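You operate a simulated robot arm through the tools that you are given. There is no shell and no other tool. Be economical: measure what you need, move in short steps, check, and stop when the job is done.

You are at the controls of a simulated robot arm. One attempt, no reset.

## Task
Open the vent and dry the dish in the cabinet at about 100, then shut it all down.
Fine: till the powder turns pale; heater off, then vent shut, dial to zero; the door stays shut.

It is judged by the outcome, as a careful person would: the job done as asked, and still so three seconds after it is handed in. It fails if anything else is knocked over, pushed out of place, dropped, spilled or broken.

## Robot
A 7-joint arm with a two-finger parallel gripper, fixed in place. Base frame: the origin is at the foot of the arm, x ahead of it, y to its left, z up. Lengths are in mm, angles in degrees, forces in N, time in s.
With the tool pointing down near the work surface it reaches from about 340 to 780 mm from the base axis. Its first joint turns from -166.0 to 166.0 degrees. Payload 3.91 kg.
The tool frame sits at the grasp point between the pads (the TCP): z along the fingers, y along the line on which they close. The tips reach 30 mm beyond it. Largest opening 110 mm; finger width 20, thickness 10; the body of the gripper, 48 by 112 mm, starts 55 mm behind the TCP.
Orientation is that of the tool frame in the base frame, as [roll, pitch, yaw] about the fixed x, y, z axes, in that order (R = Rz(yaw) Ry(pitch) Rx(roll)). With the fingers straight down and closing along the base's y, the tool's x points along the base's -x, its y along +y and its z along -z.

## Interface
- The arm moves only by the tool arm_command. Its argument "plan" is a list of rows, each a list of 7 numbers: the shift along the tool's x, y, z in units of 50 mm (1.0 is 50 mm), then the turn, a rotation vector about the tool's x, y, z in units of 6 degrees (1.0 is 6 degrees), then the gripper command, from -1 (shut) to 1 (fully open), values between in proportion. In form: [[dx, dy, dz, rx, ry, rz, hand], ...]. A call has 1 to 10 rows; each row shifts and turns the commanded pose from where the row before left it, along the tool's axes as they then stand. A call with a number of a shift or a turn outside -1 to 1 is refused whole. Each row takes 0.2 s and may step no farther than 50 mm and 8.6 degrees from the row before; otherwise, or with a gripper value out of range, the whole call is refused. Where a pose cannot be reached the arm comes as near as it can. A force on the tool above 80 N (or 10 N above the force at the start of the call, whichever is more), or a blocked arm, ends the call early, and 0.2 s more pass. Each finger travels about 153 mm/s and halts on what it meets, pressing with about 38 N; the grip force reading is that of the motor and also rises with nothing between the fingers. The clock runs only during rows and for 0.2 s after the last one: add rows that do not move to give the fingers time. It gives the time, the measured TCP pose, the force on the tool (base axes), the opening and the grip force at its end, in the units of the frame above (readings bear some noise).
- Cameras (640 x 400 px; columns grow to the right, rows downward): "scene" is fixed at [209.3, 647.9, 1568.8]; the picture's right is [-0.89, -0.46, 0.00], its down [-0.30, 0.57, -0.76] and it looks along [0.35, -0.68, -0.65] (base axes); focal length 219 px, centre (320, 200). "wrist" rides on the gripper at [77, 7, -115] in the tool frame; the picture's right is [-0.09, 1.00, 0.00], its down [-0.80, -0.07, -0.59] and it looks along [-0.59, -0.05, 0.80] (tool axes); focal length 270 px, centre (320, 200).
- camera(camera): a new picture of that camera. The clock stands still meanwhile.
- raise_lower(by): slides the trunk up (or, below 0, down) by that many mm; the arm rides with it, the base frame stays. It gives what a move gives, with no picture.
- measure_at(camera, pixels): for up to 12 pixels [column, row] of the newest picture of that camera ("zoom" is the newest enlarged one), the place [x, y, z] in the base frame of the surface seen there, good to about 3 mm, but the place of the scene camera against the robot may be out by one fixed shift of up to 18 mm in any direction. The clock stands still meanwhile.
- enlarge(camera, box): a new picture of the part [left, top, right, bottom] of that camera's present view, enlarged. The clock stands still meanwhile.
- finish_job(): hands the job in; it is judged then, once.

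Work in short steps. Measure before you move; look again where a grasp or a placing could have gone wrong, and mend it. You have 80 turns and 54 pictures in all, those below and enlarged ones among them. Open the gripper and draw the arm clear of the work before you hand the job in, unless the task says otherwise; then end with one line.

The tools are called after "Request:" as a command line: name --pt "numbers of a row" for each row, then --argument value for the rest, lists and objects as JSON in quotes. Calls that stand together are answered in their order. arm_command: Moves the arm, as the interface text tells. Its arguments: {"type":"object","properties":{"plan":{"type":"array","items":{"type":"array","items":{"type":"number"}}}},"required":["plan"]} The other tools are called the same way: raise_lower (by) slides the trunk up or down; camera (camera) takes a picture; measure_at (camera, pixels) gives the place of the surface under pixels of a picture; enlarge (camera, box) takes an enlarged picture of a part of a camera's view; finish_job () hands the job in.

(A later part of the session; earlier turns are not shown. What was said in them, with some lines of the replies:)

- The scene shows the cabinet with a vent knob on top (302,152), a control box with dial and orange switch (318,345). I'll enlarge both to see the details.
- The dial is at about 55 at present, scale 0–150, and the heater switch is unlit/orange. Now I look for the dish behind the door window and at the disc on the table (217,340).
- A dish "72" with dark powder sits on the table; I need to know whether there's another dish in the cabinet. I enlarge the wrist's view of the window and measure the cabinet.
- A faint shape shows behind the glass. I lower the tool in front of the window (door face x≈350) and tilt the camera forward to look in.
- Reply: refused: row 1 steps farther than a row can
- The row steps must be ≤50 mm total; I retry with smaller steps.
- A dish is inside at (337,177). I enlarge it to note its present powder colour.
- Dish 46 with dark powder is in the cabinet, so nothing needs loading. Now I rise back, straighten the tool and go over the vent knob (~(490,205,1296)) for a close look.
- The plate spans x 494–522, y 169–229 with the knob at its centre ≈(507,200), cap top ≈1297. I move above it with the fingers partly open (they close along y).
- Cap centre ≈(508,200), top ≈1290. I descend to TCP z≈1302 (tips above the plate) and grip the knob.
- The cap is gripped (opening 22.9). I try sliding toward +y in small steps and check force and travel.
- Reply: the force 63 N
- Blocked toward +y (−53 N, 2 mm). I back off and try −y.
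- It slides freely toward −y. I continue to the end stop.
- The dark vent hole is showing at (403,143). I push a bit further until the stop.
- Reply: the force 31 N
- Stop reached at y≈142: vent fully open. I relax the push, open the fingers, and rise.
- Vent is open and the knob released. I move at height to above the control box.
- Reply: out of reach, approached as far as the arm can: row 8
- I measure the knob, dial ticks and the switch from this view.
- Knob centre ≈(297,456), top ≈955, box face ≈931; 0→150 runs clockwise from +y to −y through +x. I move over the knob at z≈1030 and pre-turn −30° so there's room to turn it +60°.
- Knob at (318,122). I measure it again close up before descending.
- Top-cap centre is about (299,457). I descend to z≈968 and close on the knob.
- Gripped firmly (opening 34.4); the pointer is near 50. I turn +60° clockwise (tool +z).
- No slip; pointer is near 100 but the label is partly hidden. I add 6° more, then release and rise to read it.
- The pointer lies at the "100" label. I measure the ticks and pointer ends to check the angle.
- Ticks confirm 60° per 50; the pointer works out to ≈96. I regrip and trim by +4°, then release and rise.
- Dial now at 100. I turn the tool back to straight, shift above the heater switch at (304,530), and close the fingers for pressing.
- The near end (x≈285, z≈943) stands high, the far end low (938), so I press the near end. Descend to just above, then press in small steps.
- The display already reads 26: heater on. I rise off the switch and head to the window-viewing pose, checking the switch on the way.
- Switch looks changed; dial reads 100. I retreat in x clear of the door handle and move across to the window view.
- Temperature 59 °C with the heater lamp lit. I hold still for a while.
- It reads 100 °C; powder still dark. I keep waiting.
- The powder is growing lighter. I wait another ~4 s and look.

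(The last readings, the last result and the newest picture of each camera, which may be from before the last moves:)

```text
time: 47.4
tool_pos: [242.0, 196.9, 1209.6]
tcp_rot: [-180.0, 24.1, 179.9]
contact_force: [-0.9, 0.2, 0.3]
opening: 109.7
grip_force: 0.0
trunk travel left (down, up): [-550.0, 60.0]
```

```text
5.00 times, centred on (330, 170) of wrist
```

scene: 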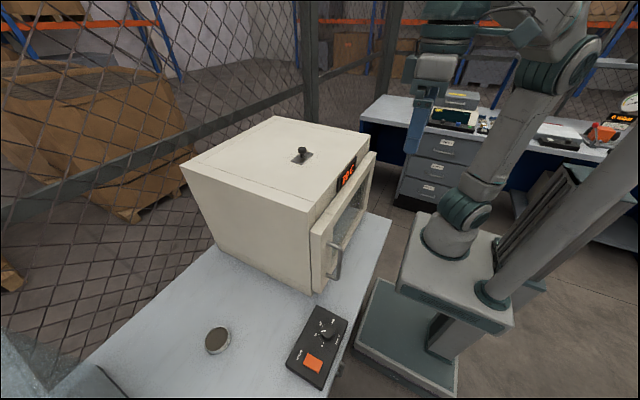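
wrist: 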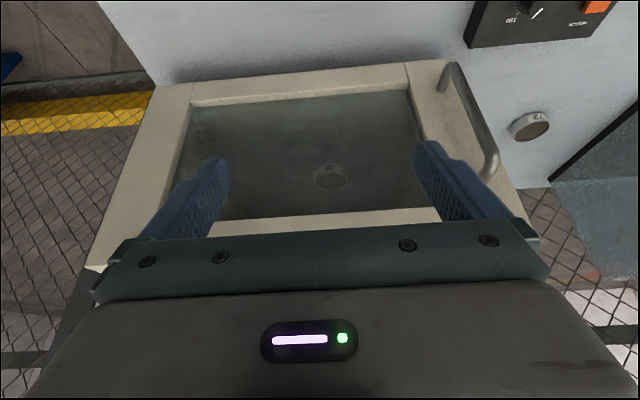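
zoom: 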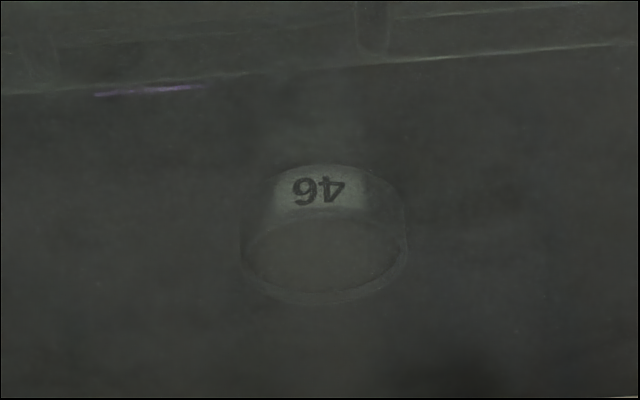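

Little difference from 43 s; hard to tell if it has plateaued. I wait ~6.6 s more and compare.

Request:
arm_command --pt "0 0 0 0 0 0 1" --pt "0 0 0 0 0 0 1" --pt "0 0 0 0 0 0 1" --pt "0 0 0 0 0 0 1" --pt "0 0 0 0 0 0 1" --pt "0 0 0 0 0 0 1" --pt "0 0 0 0 0 0 1" --pt "0 0 0 0 0 0 1" --pt "0 0 0 0 0 0 1" --pt "0 0 0 0 0 0 1"

Request:
arm_command --pt "0 0 0 0 0 0 1" --pt "0 0 0 0 0 0 1" --pt "0 0 0 0 0 0 1" --pt "0 0 0 0 0 0 1" --pt "0 0 0 0 0 0 1" --pt "0 0 0 0 0 0 1" --pt "0 0 0 0 0 0 1" --pt "0 0 0 0 0 0 1" --pt "0 0 0 0 0 0 1" --pt "0 0 0 0 0 0 1"

Request:
arm_command --pt "0 0 0 0 0 0 1" --pt "0 0 0 0 0 0 1" --pt "0 0 0 0 0 0 1" --pt "0 0 0 0 0 0 1" --pt "0 0 0 0 0 0 1" --pt "0 0 0 0 0 0 1" --pt "0 0 0 0 0 0 1" --pt "0 0 0 0 0 0 1" --pt "0 0 0 0 0 0 1" --pt "0 0 0 0 0 0 1"

Request:
enlarge --camera "wrist" --box '[300, 150, 360, 200]'

```text
time: 49.6
tool_pos: [242.9, 197.2, 1210.7]
tcp_rot: [-179.9, 24.0, -180.0]
contact_force: [0.3, 1.1, 0.3]
opening: 110.0
grip_force: 0.0
trunk travel left (down, up): [-550.0, 60.0]
```

```text
time: 51.8
tool_pos: [241.1, 197.7, 1210.6]
tcp_rot: [180.0, 24.1, -179.9]
contact_force: [0.6, 0.6, -0.2]
opening: 110.0
grip_force: 0.1
trunk travel left (down, up): [-550.0, 60.0]
```

```text
time: 54.0
tool_pos: [242.9, 196.5, 1210.5]
tcp_rot: [-180.0, 24.0, -179.9]
contact_force: [-0.6, 0.9, 0.1]
opening: 110.0
grip_force: 0.2
trunk travel left (down, up): [-550.0, 60.0]
```

```text
8.00 times, centred on (330, 175) of wrist
```

zoom: 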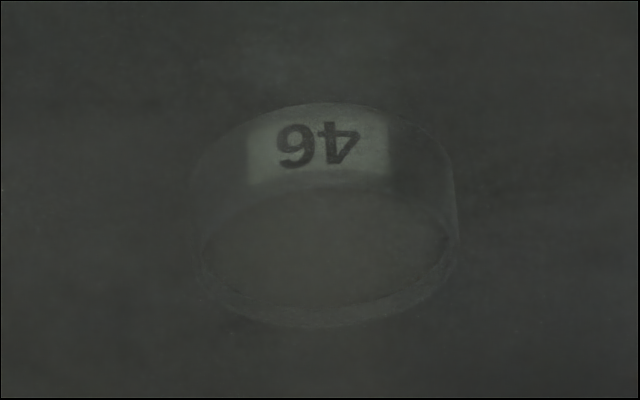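

The powder is between dark and pale. I wait another 6.6 s and compare using the same crop.

Request:
arm_command --pt "0 0 0 0 0 0 1" --pt "0 0 0 0 0 0 1" --pt "0 0 0 0 0 0 1" --pt "0 0 0 0 0 0 1" --pt "0 0 0 0 0 0 1" --pt "0 0 0 0 0 0 1" --pt "0 0 0 0 0 0 1" --pt "0 0 0 0 0 0 1" --pt "0 0 0 0 0 0 1" --pt "0 0 0 0 0 0 1"

Request:
arm_command --pt "0 0 0 0 0 0 1" --pt "0 0 0 0 0 0 1" --pt "0 0 0 0 0 0 1" --pt "0 0 0 0 0 0 1" --pt "0 0 0 0 0 0 1" --pt "0 0 0 0 0 0 1" --pt "0 0 0 0 0 0 1" --pt "0 0 0 0 0 0 1" --pt "0 0 0 0 0 0 1" --pt "0 0 0 0 0 0 1"

Request:
arm_command --pt "0 0 0 0 0 0 1" --pt "0 0 0 0 0 0 1" --pt "0 0 0 0 0 0 1" --pt "0 0 0 0 0 0 1" --pt "0 0 0 0 0 0 1" --pt "0 0 0 0 0 0 1" --pt "0 0 0 0 0 0 1" --pt "0 0 0 0 0 0 1" --pt "0 0 0 0 0 0 1" --pt "0 0 0 0 0 0 1"

Request:
enlarge --camera "wrist" --box '[300, 150, 360, 200]'

```text
time: 56.2
tool_pos: [242.5, 198.3, 1209.8]
tcp_rot: [-180.0, 24.0, 180.0]
contact_force: [0.1, 0.1, -0.5]
opening: 109.9
grip_force: 0.0
trunk travel left (down, up): [-550.0, 60.0]
```

```text
time: 58.4
tool_pos: [241.3, 195.8, 1211.8]
tcp_rot: [-180.0, 24.0, -180.0]
contact_force: [-0.1, -0.5, 0.6]
opening: 110.1
grip_force: 0.0
trunk travel left (down, up): [-550.0, 60.0]
```

```text
time: 60.6
tool_pos: [242.2, 197.2, 1210.5]
tcp_rot: [-180.0, 24.0, -180.0]
contact_force: [0.6, -0.4, 0.8]
opening: 110.0
grip_force: 0.0
trunk travel left (down, up): [-550.0, 60.0]
```

```text
8.00 times, centred on (330, 175) of wrist
```

zoom: 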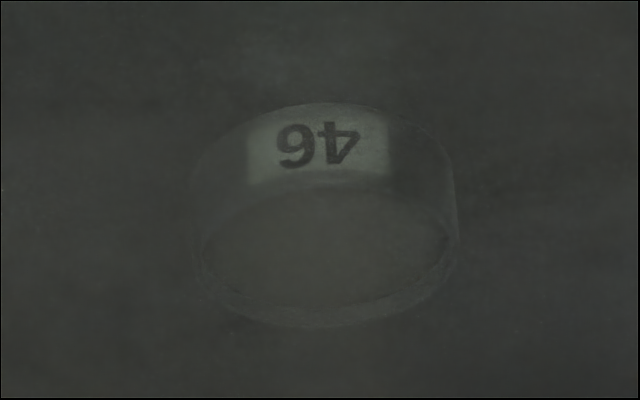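

It looks unchanged since ~43–54 s, i.e. plateaued. I take one clearer, nearer look from lower and closer to confirm it's pale.

Request:
arm_command --pt "-0.5 0 0.3 0 0 0 1" --pt "0 0 0.5 0 0 0 1" --pt "0.3 0 0.6 0 -0.5 0 1" --pt "0 0 0 0 -1 0 1" --pt "0 0 0 0 0 0 1"

Request:
camera --camera "wrist"

```text
time: 61.8
tool_pos: [278.8, 196.2, 1152.2]
tcp_rot: [-179.9, 32.9, 179.9]
contact_force: [0.6, -0.9, 0.1]
opening: 109.8
grip_force: 0.1
trunk travel left (down, up): [-550.0, 60.0]
```

```text
14 pictures are left
```

wrist: 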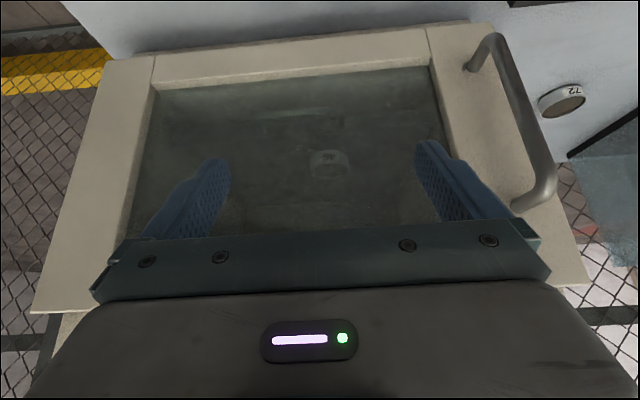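

Request:
enlarge --camera "wrist" --box '[295, 140, 365, 190]'

```text
8.00 times, centred on (330, 165) of wrist
```

zoom: 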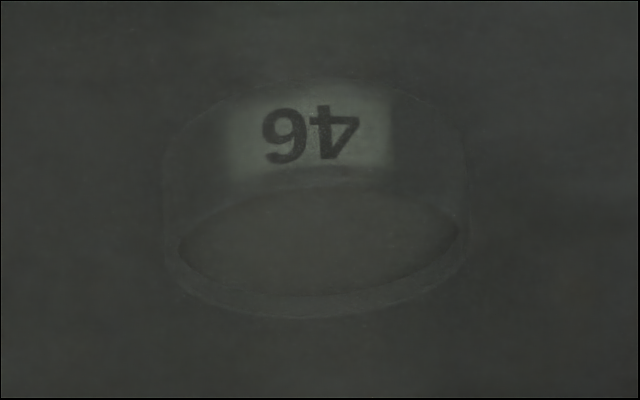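

The powder is uniformly light and unchanging: dried. Now heater off: I retreat, straighten the tool and move across to above the switch.

Request:
arm_command --pt "0 0 -0.9 0 1 0 0" --pt "0 0 -0.9 0 1 0 -0.5" --pt "0 0.9 0 0 1 0 -1" --pt "0 0.95 0 0 1 0 -1" --pt "0 0.95 0 0 1 0 -1" --pt "0 0.95 0 0 0.5 0 -1" --pt "0 0.95 0 0 0 0 -1" --pt "0 0.95 0 0 0 0 -1" --pt "0 0.95 0 0 0 0 -1" --pt "-0.8 0 0 0 0 0 -1"

```text
time: 64.0
tool_pos: [274.6, 529.1, 1232.4]
tcp_rot: [-179.9, 0.0, 179.9]
contact_force: [0.4, 0.2, -0.5]
opening: 0.0
grip_force: 38.0
trunk travel left (down, up): [-550.0, 60.0]
```

I descend toward the switch's far end (x≈320, y≈529) and look.

Request:
arm_command --pt "-0.4 0 0.8 0 0 0 -1" --pt "-0.4 0 0.8 0 0 0 -1" --pt "-0.1 0 0.9 0 0 0 -1" --pt "0 0 0.9 0 0 0 -1" --pt "0 0 0.4 0 0 0 -1" --pt "0 0 0 0 0 0 -1"

Request:
camera --camera "wrist"

Request:
measure_at --camera "wrist" --pixels '[[319, 87], [319, 95], [319, 105], [320, 115], [320, 120], [320, 125]]'

```text
time: 65.4
tool_pos: [319.9, 529.7, 1040.9]
tcp_rot: [180.0, 0.0, -180.0]
contact_force: [-1.0, 1.0, 0.3]
opening: 0.0
grip_force: 38.2
trunk travel left (down, up): [-550.0, 60.0]
```

```text
12 pictures are left
```

wrist: 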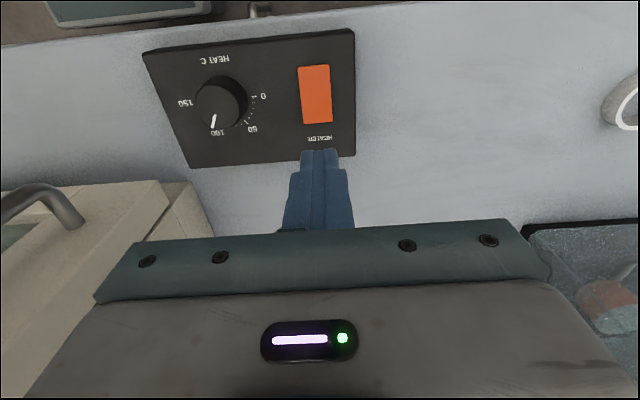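

```text
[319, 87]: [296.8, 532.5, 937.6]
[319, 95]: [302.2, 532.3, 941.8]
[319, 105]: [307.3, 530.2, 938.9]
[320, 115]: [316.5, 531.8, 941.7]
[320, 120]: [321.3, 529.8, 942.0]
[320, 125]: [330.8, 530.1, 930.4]
```

The far end is now high (z≈942). I press it as before, down to TCP z≈966.

Request:
arm_command --pt "0 0 0.8 0 0 0 -1" --pt "0 0 0.45 0 0 0 -1" --pt "0 0 0.1 0 0 0 -1" --pt "0 0 0.08 0 0 0 -1" --pt "0 0 0.06 0 0 0 -1" --pt "0 0 0 0 0 0 -1"

Request:
arm_command --pt "0 0 -0.5 0 0 0 -1" --pt "0 0 -0.9 0 0 0 -1" --pt "0 0 0 0 0 0 -1"

Request:
enlarge --camera "scene" --box '[280, 120, 400, 200]'

```text
time: 66.8
tool_pos: [319.7, 528.3, 969.6]
tcp_rot: [179.7, 0.1, 179.9]
contact_force: [5.6, 4.2, 27.9]
opening: 0.3
grip_force: 37.6
trunk travel left (down, up): [-550.0, 60.0]
```

```text
time: 67.6
tool_pos: [317.1, 527.4, 1035.3]
tcp_rot: [-179.9, 0.0, 179.9]
contact_force: [1.0, 0.2, 1.2]
opening: 0.0
grip_force: 37.5
trunk travel left (down, up): [-550.0, 60.0]
```

```text
5.00 times, centred on (340, 160) of scene
```

zoom: 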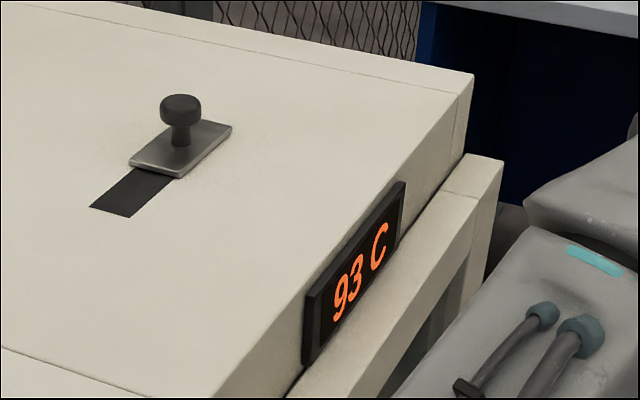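

Heater off: lamp out, temperature falling (93). Next the vent: I rise clear and swing toward above the cabinet.

Request:
arm_command --pt "0.1 -0.4 -0.9 0 0 0 -0.2" --pt "0.1 -0.4 -0.9 0 0 0 -0.2" --pt "0.1 -0.4 -0.9 0 0 0 -0.2" --pt "0.1 -0.4 -0.9 0 0 0 -0.2" --pt "0.1 -0.4 -0.9 0 0 0 -0.2" --pt "0 -0.4 -0.9 0 0 0 -0.2" --pt "0 -0.4 -0.9 0 0 0 -0.2" --pt "0 -0.4 -0.7 0 0 0 -0.2"

```text
time: 69.4
tool_pos: [293.4, 367.3, 1386.1]
tcp_rot: [180.0, 0.0, 180.0]
contact_force: [0.2, 0.4, 0.0]
opening: 44.1
grip_force: 0.1
trunk travel left (down, up): [-550.0, 60.0]
```

I move to above the vent knob at (508,144) and look.

Request:
arm_command --pt "-0.614 -0.637 0 0 0 0 -0.2" --pt "-0.614 -0.637 0 0 0 0 -0.2" --pt "-0.614 -0.637 0 0 0 0 -0.2" --pt "-0.614 -0.637 0 0 0 0 -0.1" --pt "-0.614 -0.637 0 0 0 0 0" --pt "-0.614 -0.637 0.3 0 0 0 0" --pt "-0.614 -0.637 0.5 0 0 0 0" --pt "0 0 0 0 0 0 0"

Request:
camera --camera "wrist"

Request:
measure_at --camera "wrist" --pixels '[[318, 148], [310, 145], [326, 145], [318, 140]]'

```text
refused: row 7 steps farther than a row can; nothing moved
```

```text
10 pictures are left
```

wrist: 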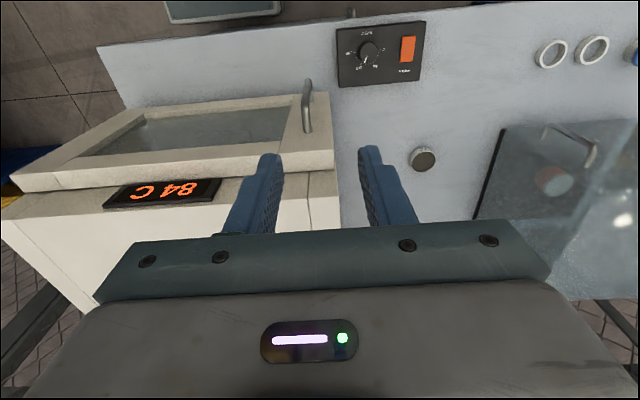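

```text
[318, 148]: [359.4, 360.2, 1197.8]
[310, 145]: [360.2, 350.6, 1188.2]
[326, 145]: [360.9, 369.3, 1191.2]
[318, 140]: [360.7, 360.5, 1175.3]
```

A row was too long; I resend with the descent in a separate row.

Request:
arm_command --pt "-0.614 -0.637 0 0 0 0 -0.2" --pt "-0.614 -0.637 0 0 0 0 -0.2" --pt "-0.614 -0.637 0 0 0 0 -0.2" --pt "-0.614 -0.637 0 0 0 0 -0.1" --pt "-0.614 -0.637 0 0 0 0 0" --pt "-0.614 -0.637 0 0 0 0 0" --pt "-0.614 -0.637 0 0 0 0 0" --pt "0 0 0.8 0 0 0 0" --pt "0 0 0 0 0 0 0"

Request:
camera --camera "wrist"

Request:
measure_at --camera "wrist" --pixels '[[318, 148], [310, 145], [326, 145], [318, 140]]'

```text
time: 71.4
tool_pos: [509.3, 144.0, 1346.3]
tcp_rot: [180.0, 0.1, -180.0]
contact_force: [0.0, -0.2, -0.3]
opening: 54.8
grip_force: 0.1
trunk travel left (down, up): [-550.0, 60.0]
```

```text
9 pictures are left
```

wrist: 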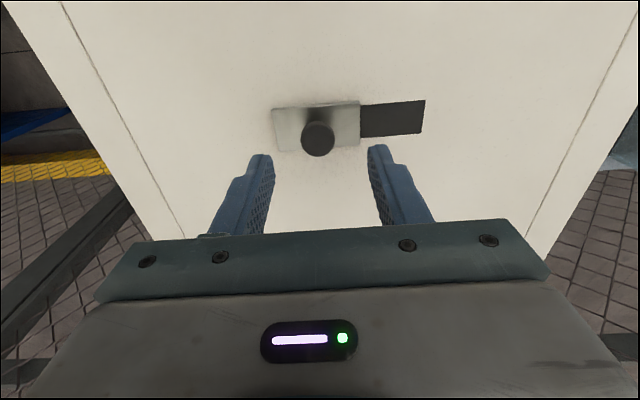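

```text
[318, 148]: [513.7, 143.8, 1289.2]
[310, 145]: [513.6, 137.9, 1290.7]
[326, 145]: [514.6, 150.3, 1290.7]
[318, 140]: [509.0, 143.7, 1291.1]
```

The knob is centred between the fingers at y≈144. I descend 43 mm, grip, and start sliding +y.

Request:
arm_command --pt "0 0 0.5 0 0 0 0" --pt "0 0 0.34 0 0 0 0" --pt "0 0 0 0 0 0 -1" --pt "0 0 0 0 0 0 -1" --pt "0 0.15 0 0 0 0 -1" --pt "0 0.2 0 0 0 0 -1" --pt "0 0.2 0 0 0 0 -1" --pt "0 0.2 0 0 0 0 -1" --pt "0 0.2 0 0 0 0 -1"

```text
time: 73.4
tool_pos: [508.6, 192.4, 1303.1]
tcp_rot: [180.0, 0.0, -179.9]
contact_force: [2.4, -0.3, 1.3]
opening: 22.9
grip_force: 45.3
trunk travel left (down, up): [-550.0, 60.0]
```

The slide followed to y=192. I push on to the closed stop (~200).

Request:
arm_command --pt "0 0.1 0 0 0 0 -1" --pt "0 0.1 0 0 0 0 -1" --pt "0 0.12 0 0 0 0 -1" --pt "0 0.1 0 0 0 0 -1" --pt "0 0 0 0 0 0 -1"

```text
time: 74.6
tool_pos: [510.0, 200.2, 1303.2]
tcp_rot: [-179.7, -0.1, 179.5]
contact_force: [-8.9, -51.3, -18.0]
opening: 23.2
grip_force: 44.7
trunk travel left (down, up): [-550.0, 60.0]
```

At the closed stop (y=200, −51 N). I relax the push, release and rise.

Request:
arm_command --pt "0 -0.2 0 0 0 0 -1" --pt "0 0 0 0 0 0 -0.2" --pt "0 0 0 0 0 0 -0.2" --pt "0 0 -0.8 0 0 0 -0.2" --pt "0 0 -0.8 0 0 0 -0.2" --pt "0.6 0.4 0 0 0 0 -0.2" --pt "0.6 0.6 0 0 0 0 -0.2" --pt "0.6 0.6 0 0 0 0 -0.2" --pt "0.6 0.6 0 0 0 0 -0.2"

Request:
enlarge --camera "scene" --box '[260, 120, 400, 200]'

```text
time: 76.6
tool_pos: [386.6, 314.2, 1384.8]
tcp_rot: [180.0, 0.0, -179.9]
contact_force: [-0.7, -0.2, 1.3]
opening: 43.8
grip_force: 0.1
trunk travel left (down, up): [-550.0, 60.0]
```

```text
4.57 times, centred on (330, 160) of scene
```

zoom: 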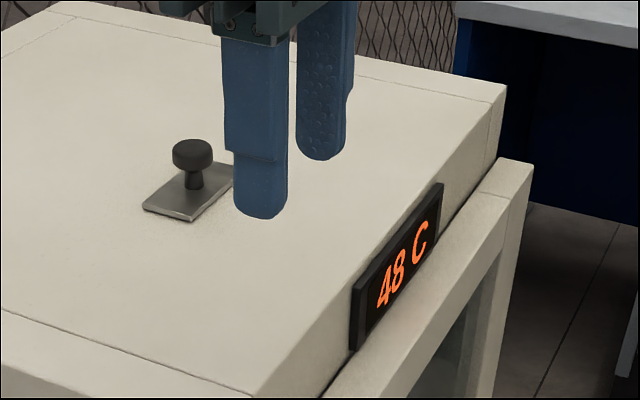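

Vent shut, 48 °C falling. Now the dial: move off the cabinet toward above the control box, then lower.

Request:
arm_command --pt "0.58 0.72 0 0 0 0 -0.2" --pt "0.58 0.72 0 0 0 0 -0.2" --pt "0.56 0.72 0.3 0 0 0 -0.2" --pt "0 0.64 0.6 0 0 1 -0.2" --pt "0 0 0.9 0 0 1 -0.2" --pt "0 0 0.9 0 0 1 -0.2" --pt "0 0 0.9 0 0 1 -0.2" --pt "0 0 0.9 0 0 1 -0.2" --pt "0 0 0.9 0 0 0 -0.2" --pt "0 0 0.9 0 0 0 -0.2"

```text
time: 78.8
tool_pos: [301.4, 454.1, 1069.6]
tcp_rot: [-179.9, 0.0, 150.0]
contact_force: [0.2, 1.1, -0.4]
opening: 44.3
grip_force: 0.0
trunk travel left (down, up): [-550.0, 60.0]
```

Positioned over the knob. I add +30° more pre-turn and lower to z≈1010, then look.

Request:
arm_command --pt "0 0 0.3 0 0 1 -0.2" --pt "0 0 0.3 0 0 1 -0.2" --pt "0 0 0 0 0 1 -0.2" --pt "0 0 0 0 0 1 -0.2" --pt "0 0 0 0 0 1 -0.2" --pt "0 0 0 0 0 0 -0.2"

Request:
camera --camera "wrist"

```text
time: 80.2
tool_pos: [302.2, 453.2, 1037.8]
tcp_rot: [180.0, 0.0, 119.9]
contact_force: [0.1, 0.1, -0.4]
opening: 44.1
grip_force: 0.1
trunk travel left (down, up): [-550.0, 60.0]
```

```text
7 pictures are left
```

wrist: 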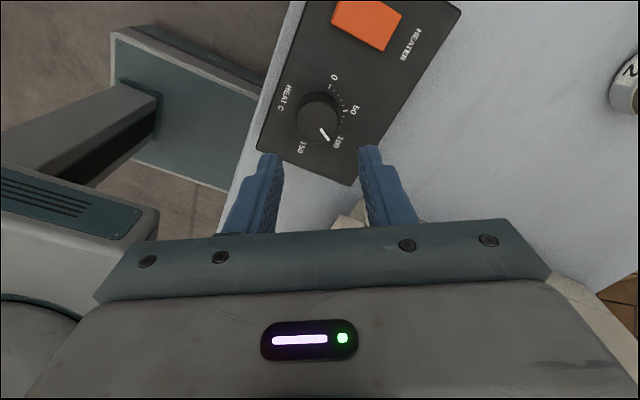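

Knob at (320,115), centred. I descend, grip and begin turning −z (counter-clockwise).

Request:
arm_command --pt "0.04 0 0.7 0 0 0 -0.2" --pt "0 0 0.71 0 0 0 -0.2" --pt "0 0 0 0 0 0 -1" --pt "0 0 0 0 0 0 -1" --pt "0 0 0 0 0 -1 -1" --pt "0 0 0 0 0 -1 -1" --pt "0 0 0 0 0 -1 -1" --pt "0 0 0 0 0 -1 -1" --pt "0 0 0 0 0 -1 -1" --pt "0 0 0 0 0 -1 -1"

Request:
arm_command --pt "0 0 0 0 0 -1 -1" --pt "0 0 0 0 0 -1 -1" --pt "0 0 0 0 0 -1 -1" --pt "0 0 0 0 0 -1 -1" --pt "0 0 0 0 0 -1 -1" --pt "0 0 0 0 0 -1 -1" --pt "0 0 0 0 0 -1 -1" --pt "0 0 0 0 0 -1 -1" --pt "0 0 0 0 0 -1 -1" --pt "0 0 0 0 0 -1 -1"

```text
time: 82.4
tool_pos: [301.0, 454.5, 967.2]
tcp_rot: [179.9, 0.0, 156.1]
contact_force: [-7.8, -3.8, 12.8]
opening: 33.9
grip_force: 44.8
trunk travel left (down, up): [-550.0, 60.0]
```

```text
time: 84.6
tool_pos: [300.7, 455.8, 968.1]
tcp_rot: [-180.0, 0.2, -143.9]
contact_force: [-10.6, 1.4, 12.9]
opening: 34.0
grip_force: 44.9
trunk travel left (down, up): [-550.0, 60.0]
```

96° turned. I turn the remaining 24° plus a few degrees to reach the zero stop.

Request:
arm_command --pt "0 0 0 0 0 -1 -1" --pt "0 0 0 0 0 -1 -1" --pt "0 0 0 0 0 -1 -1" --pt "0 0 0 0 0 -1 -1" --pt "0 0 0 0 0 -0.5 -1" --pt "0 0 0 0 0 0 -1"

Request:
enlarge --camera "wrist" --box '[230, 80, 410, 200]'

```text
time: 86.0
tool_pos: [300.3, 454.6, 968.7]
tcp_rot: [-179.9, 0.0, -116.9]
contact_force: [-10.1, 5.2, 8.6]
opening: 33.6
grip_force: 44.6
trunk travel left (down, up): [-550.0, 60.0]
```

```text
3.33 times, centred on (320, 140) of wrist
```

zoom: 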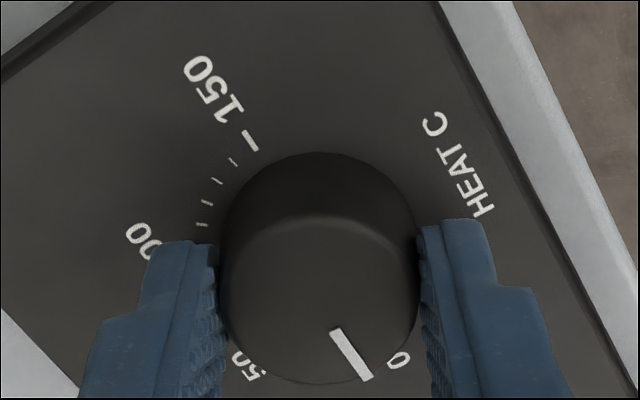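

The pointer is close to 0. I release, rise and check it accurately.

Request:
arm_command --pt "0 0 0 0 0 0 -0.2" --pt "0 0 0 0 0 0 -0.2" --pt "0 0 -0.7 0 0 0 -0.2" --pt "0 0 -0.7 0 0 0 -0.2" --pt "0 0 0 0 0 0 -0.2"

Request:
enlarge --camera "wrist" --box '[230, 60, 410, 180]'

Request:
measure_at --camera "zoom" --pixels '[[320, 150], [345, 225], [360, 260]]'

```text
time: 87.2
tool_pos: [302.2, 454.4, 1038.4]
tcp_rot: [180.0, 0.1, -116.9]
contact_force: [-0.4, -0.7, 0.3]
opening: 43.9
grip_force: 0.1
trunk travel left (down, up): [-550.0, 60.0]
```

```text
3.33 times, centred on (320, 120) of wrist
```

zoom: 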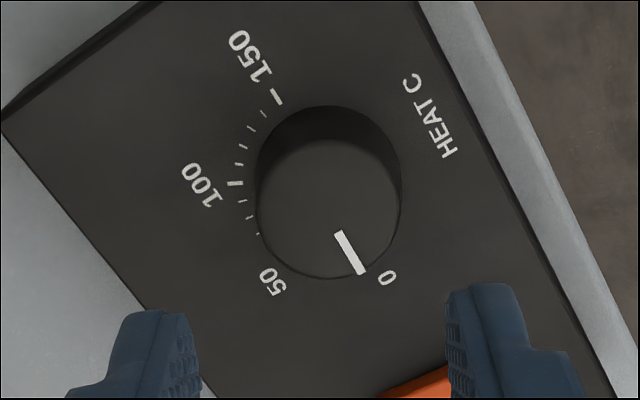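

```text
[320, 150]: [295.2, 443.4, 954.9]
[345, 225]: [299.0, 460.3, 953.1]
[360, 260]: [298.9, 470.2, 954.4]
```

Pointer ends measure (299,460)→(299,470), exactly along +y at the 0 tick. I rise, straighten and withdraw the arm.

Request:
arm_command --pt "0 0 -0.9 0 0 1 0.5" --pt "0 0 -0.9 0 0 1 1" --pt "0 0 -0.9 0 0 1 1" --pt "0 0 -0.9 0 0 1 1" --pt "0 0 -0.9 0 0 1 1" --pt "0 0 -0.6 0 0 1 1" --pt "0 0 0 0 0 1 1" --pt "0 0 0 0 0 1 1" --pt "0 0 0 0 0 1 1" --pt "0 0 0 0 0 1 1"

Request:
arm_command --pt "0.6 -0.5 -0.4 0 0 0.5 1" --pt "0.4 -0.7 -0.4 0 0 0 1" --pt "0 -0.8 -0.4 0 0 0 1" --pt "0 -0.8 -0.3 0 0 0 1" --pt "0 -0.8 0 0 0 0 1" --pt "0 0 0 0 0 0 1"

Request:
camera --camera "scene"

Request:
enlarge --camera "scene" --box '[270, 290, 370, 400]'

```text
time: 89.4
tool_pos: [301.7, 455.6, 1293.5]
tcp_rot: [-180.0, 0.0, -177.1]
contact_force: [-0.1, 0.0, 0.0]
opening: 109.7
grip_force: 0.0
trunk travel left (down, up): [-550.0, 60.0]
```

```text
time: 90.8
tool_pos: [253.7, 273.3, 1369.9]
tcp_rot: [180.0, 0.0, 180.0]
contact_force: [-0.7, 0.1, -0.4]
opening: 110.2
grip_force: 0.1
trunk travel left (down, up): [-550.0, 60.0]
```

```text
4 pictures are left
```

scene: 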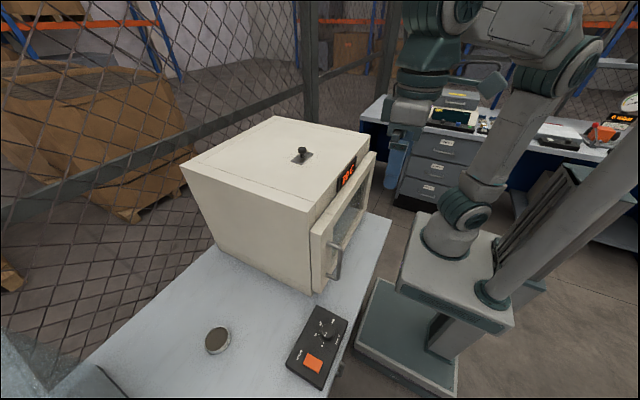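

```text
3.64 times, centred on (320, 345) of scene
```

zoom: 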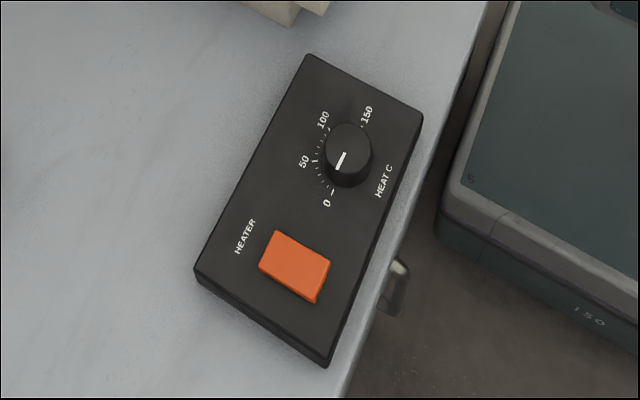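

Dial at 0, heater switch in its off position, vent shut, door shut, arm clear with the gripper open; handing in.

Request:
finish_job

```text
The job is handed in.
```

Dish 46 was dried in the cabinet at 100 °C with the vent open. The powder went from dark to pale and stopped changing, though I could only judge the colour through hazy glass. I then switched the heater off, shut the vent and set the dial to 0; the door stayed shut throughout.
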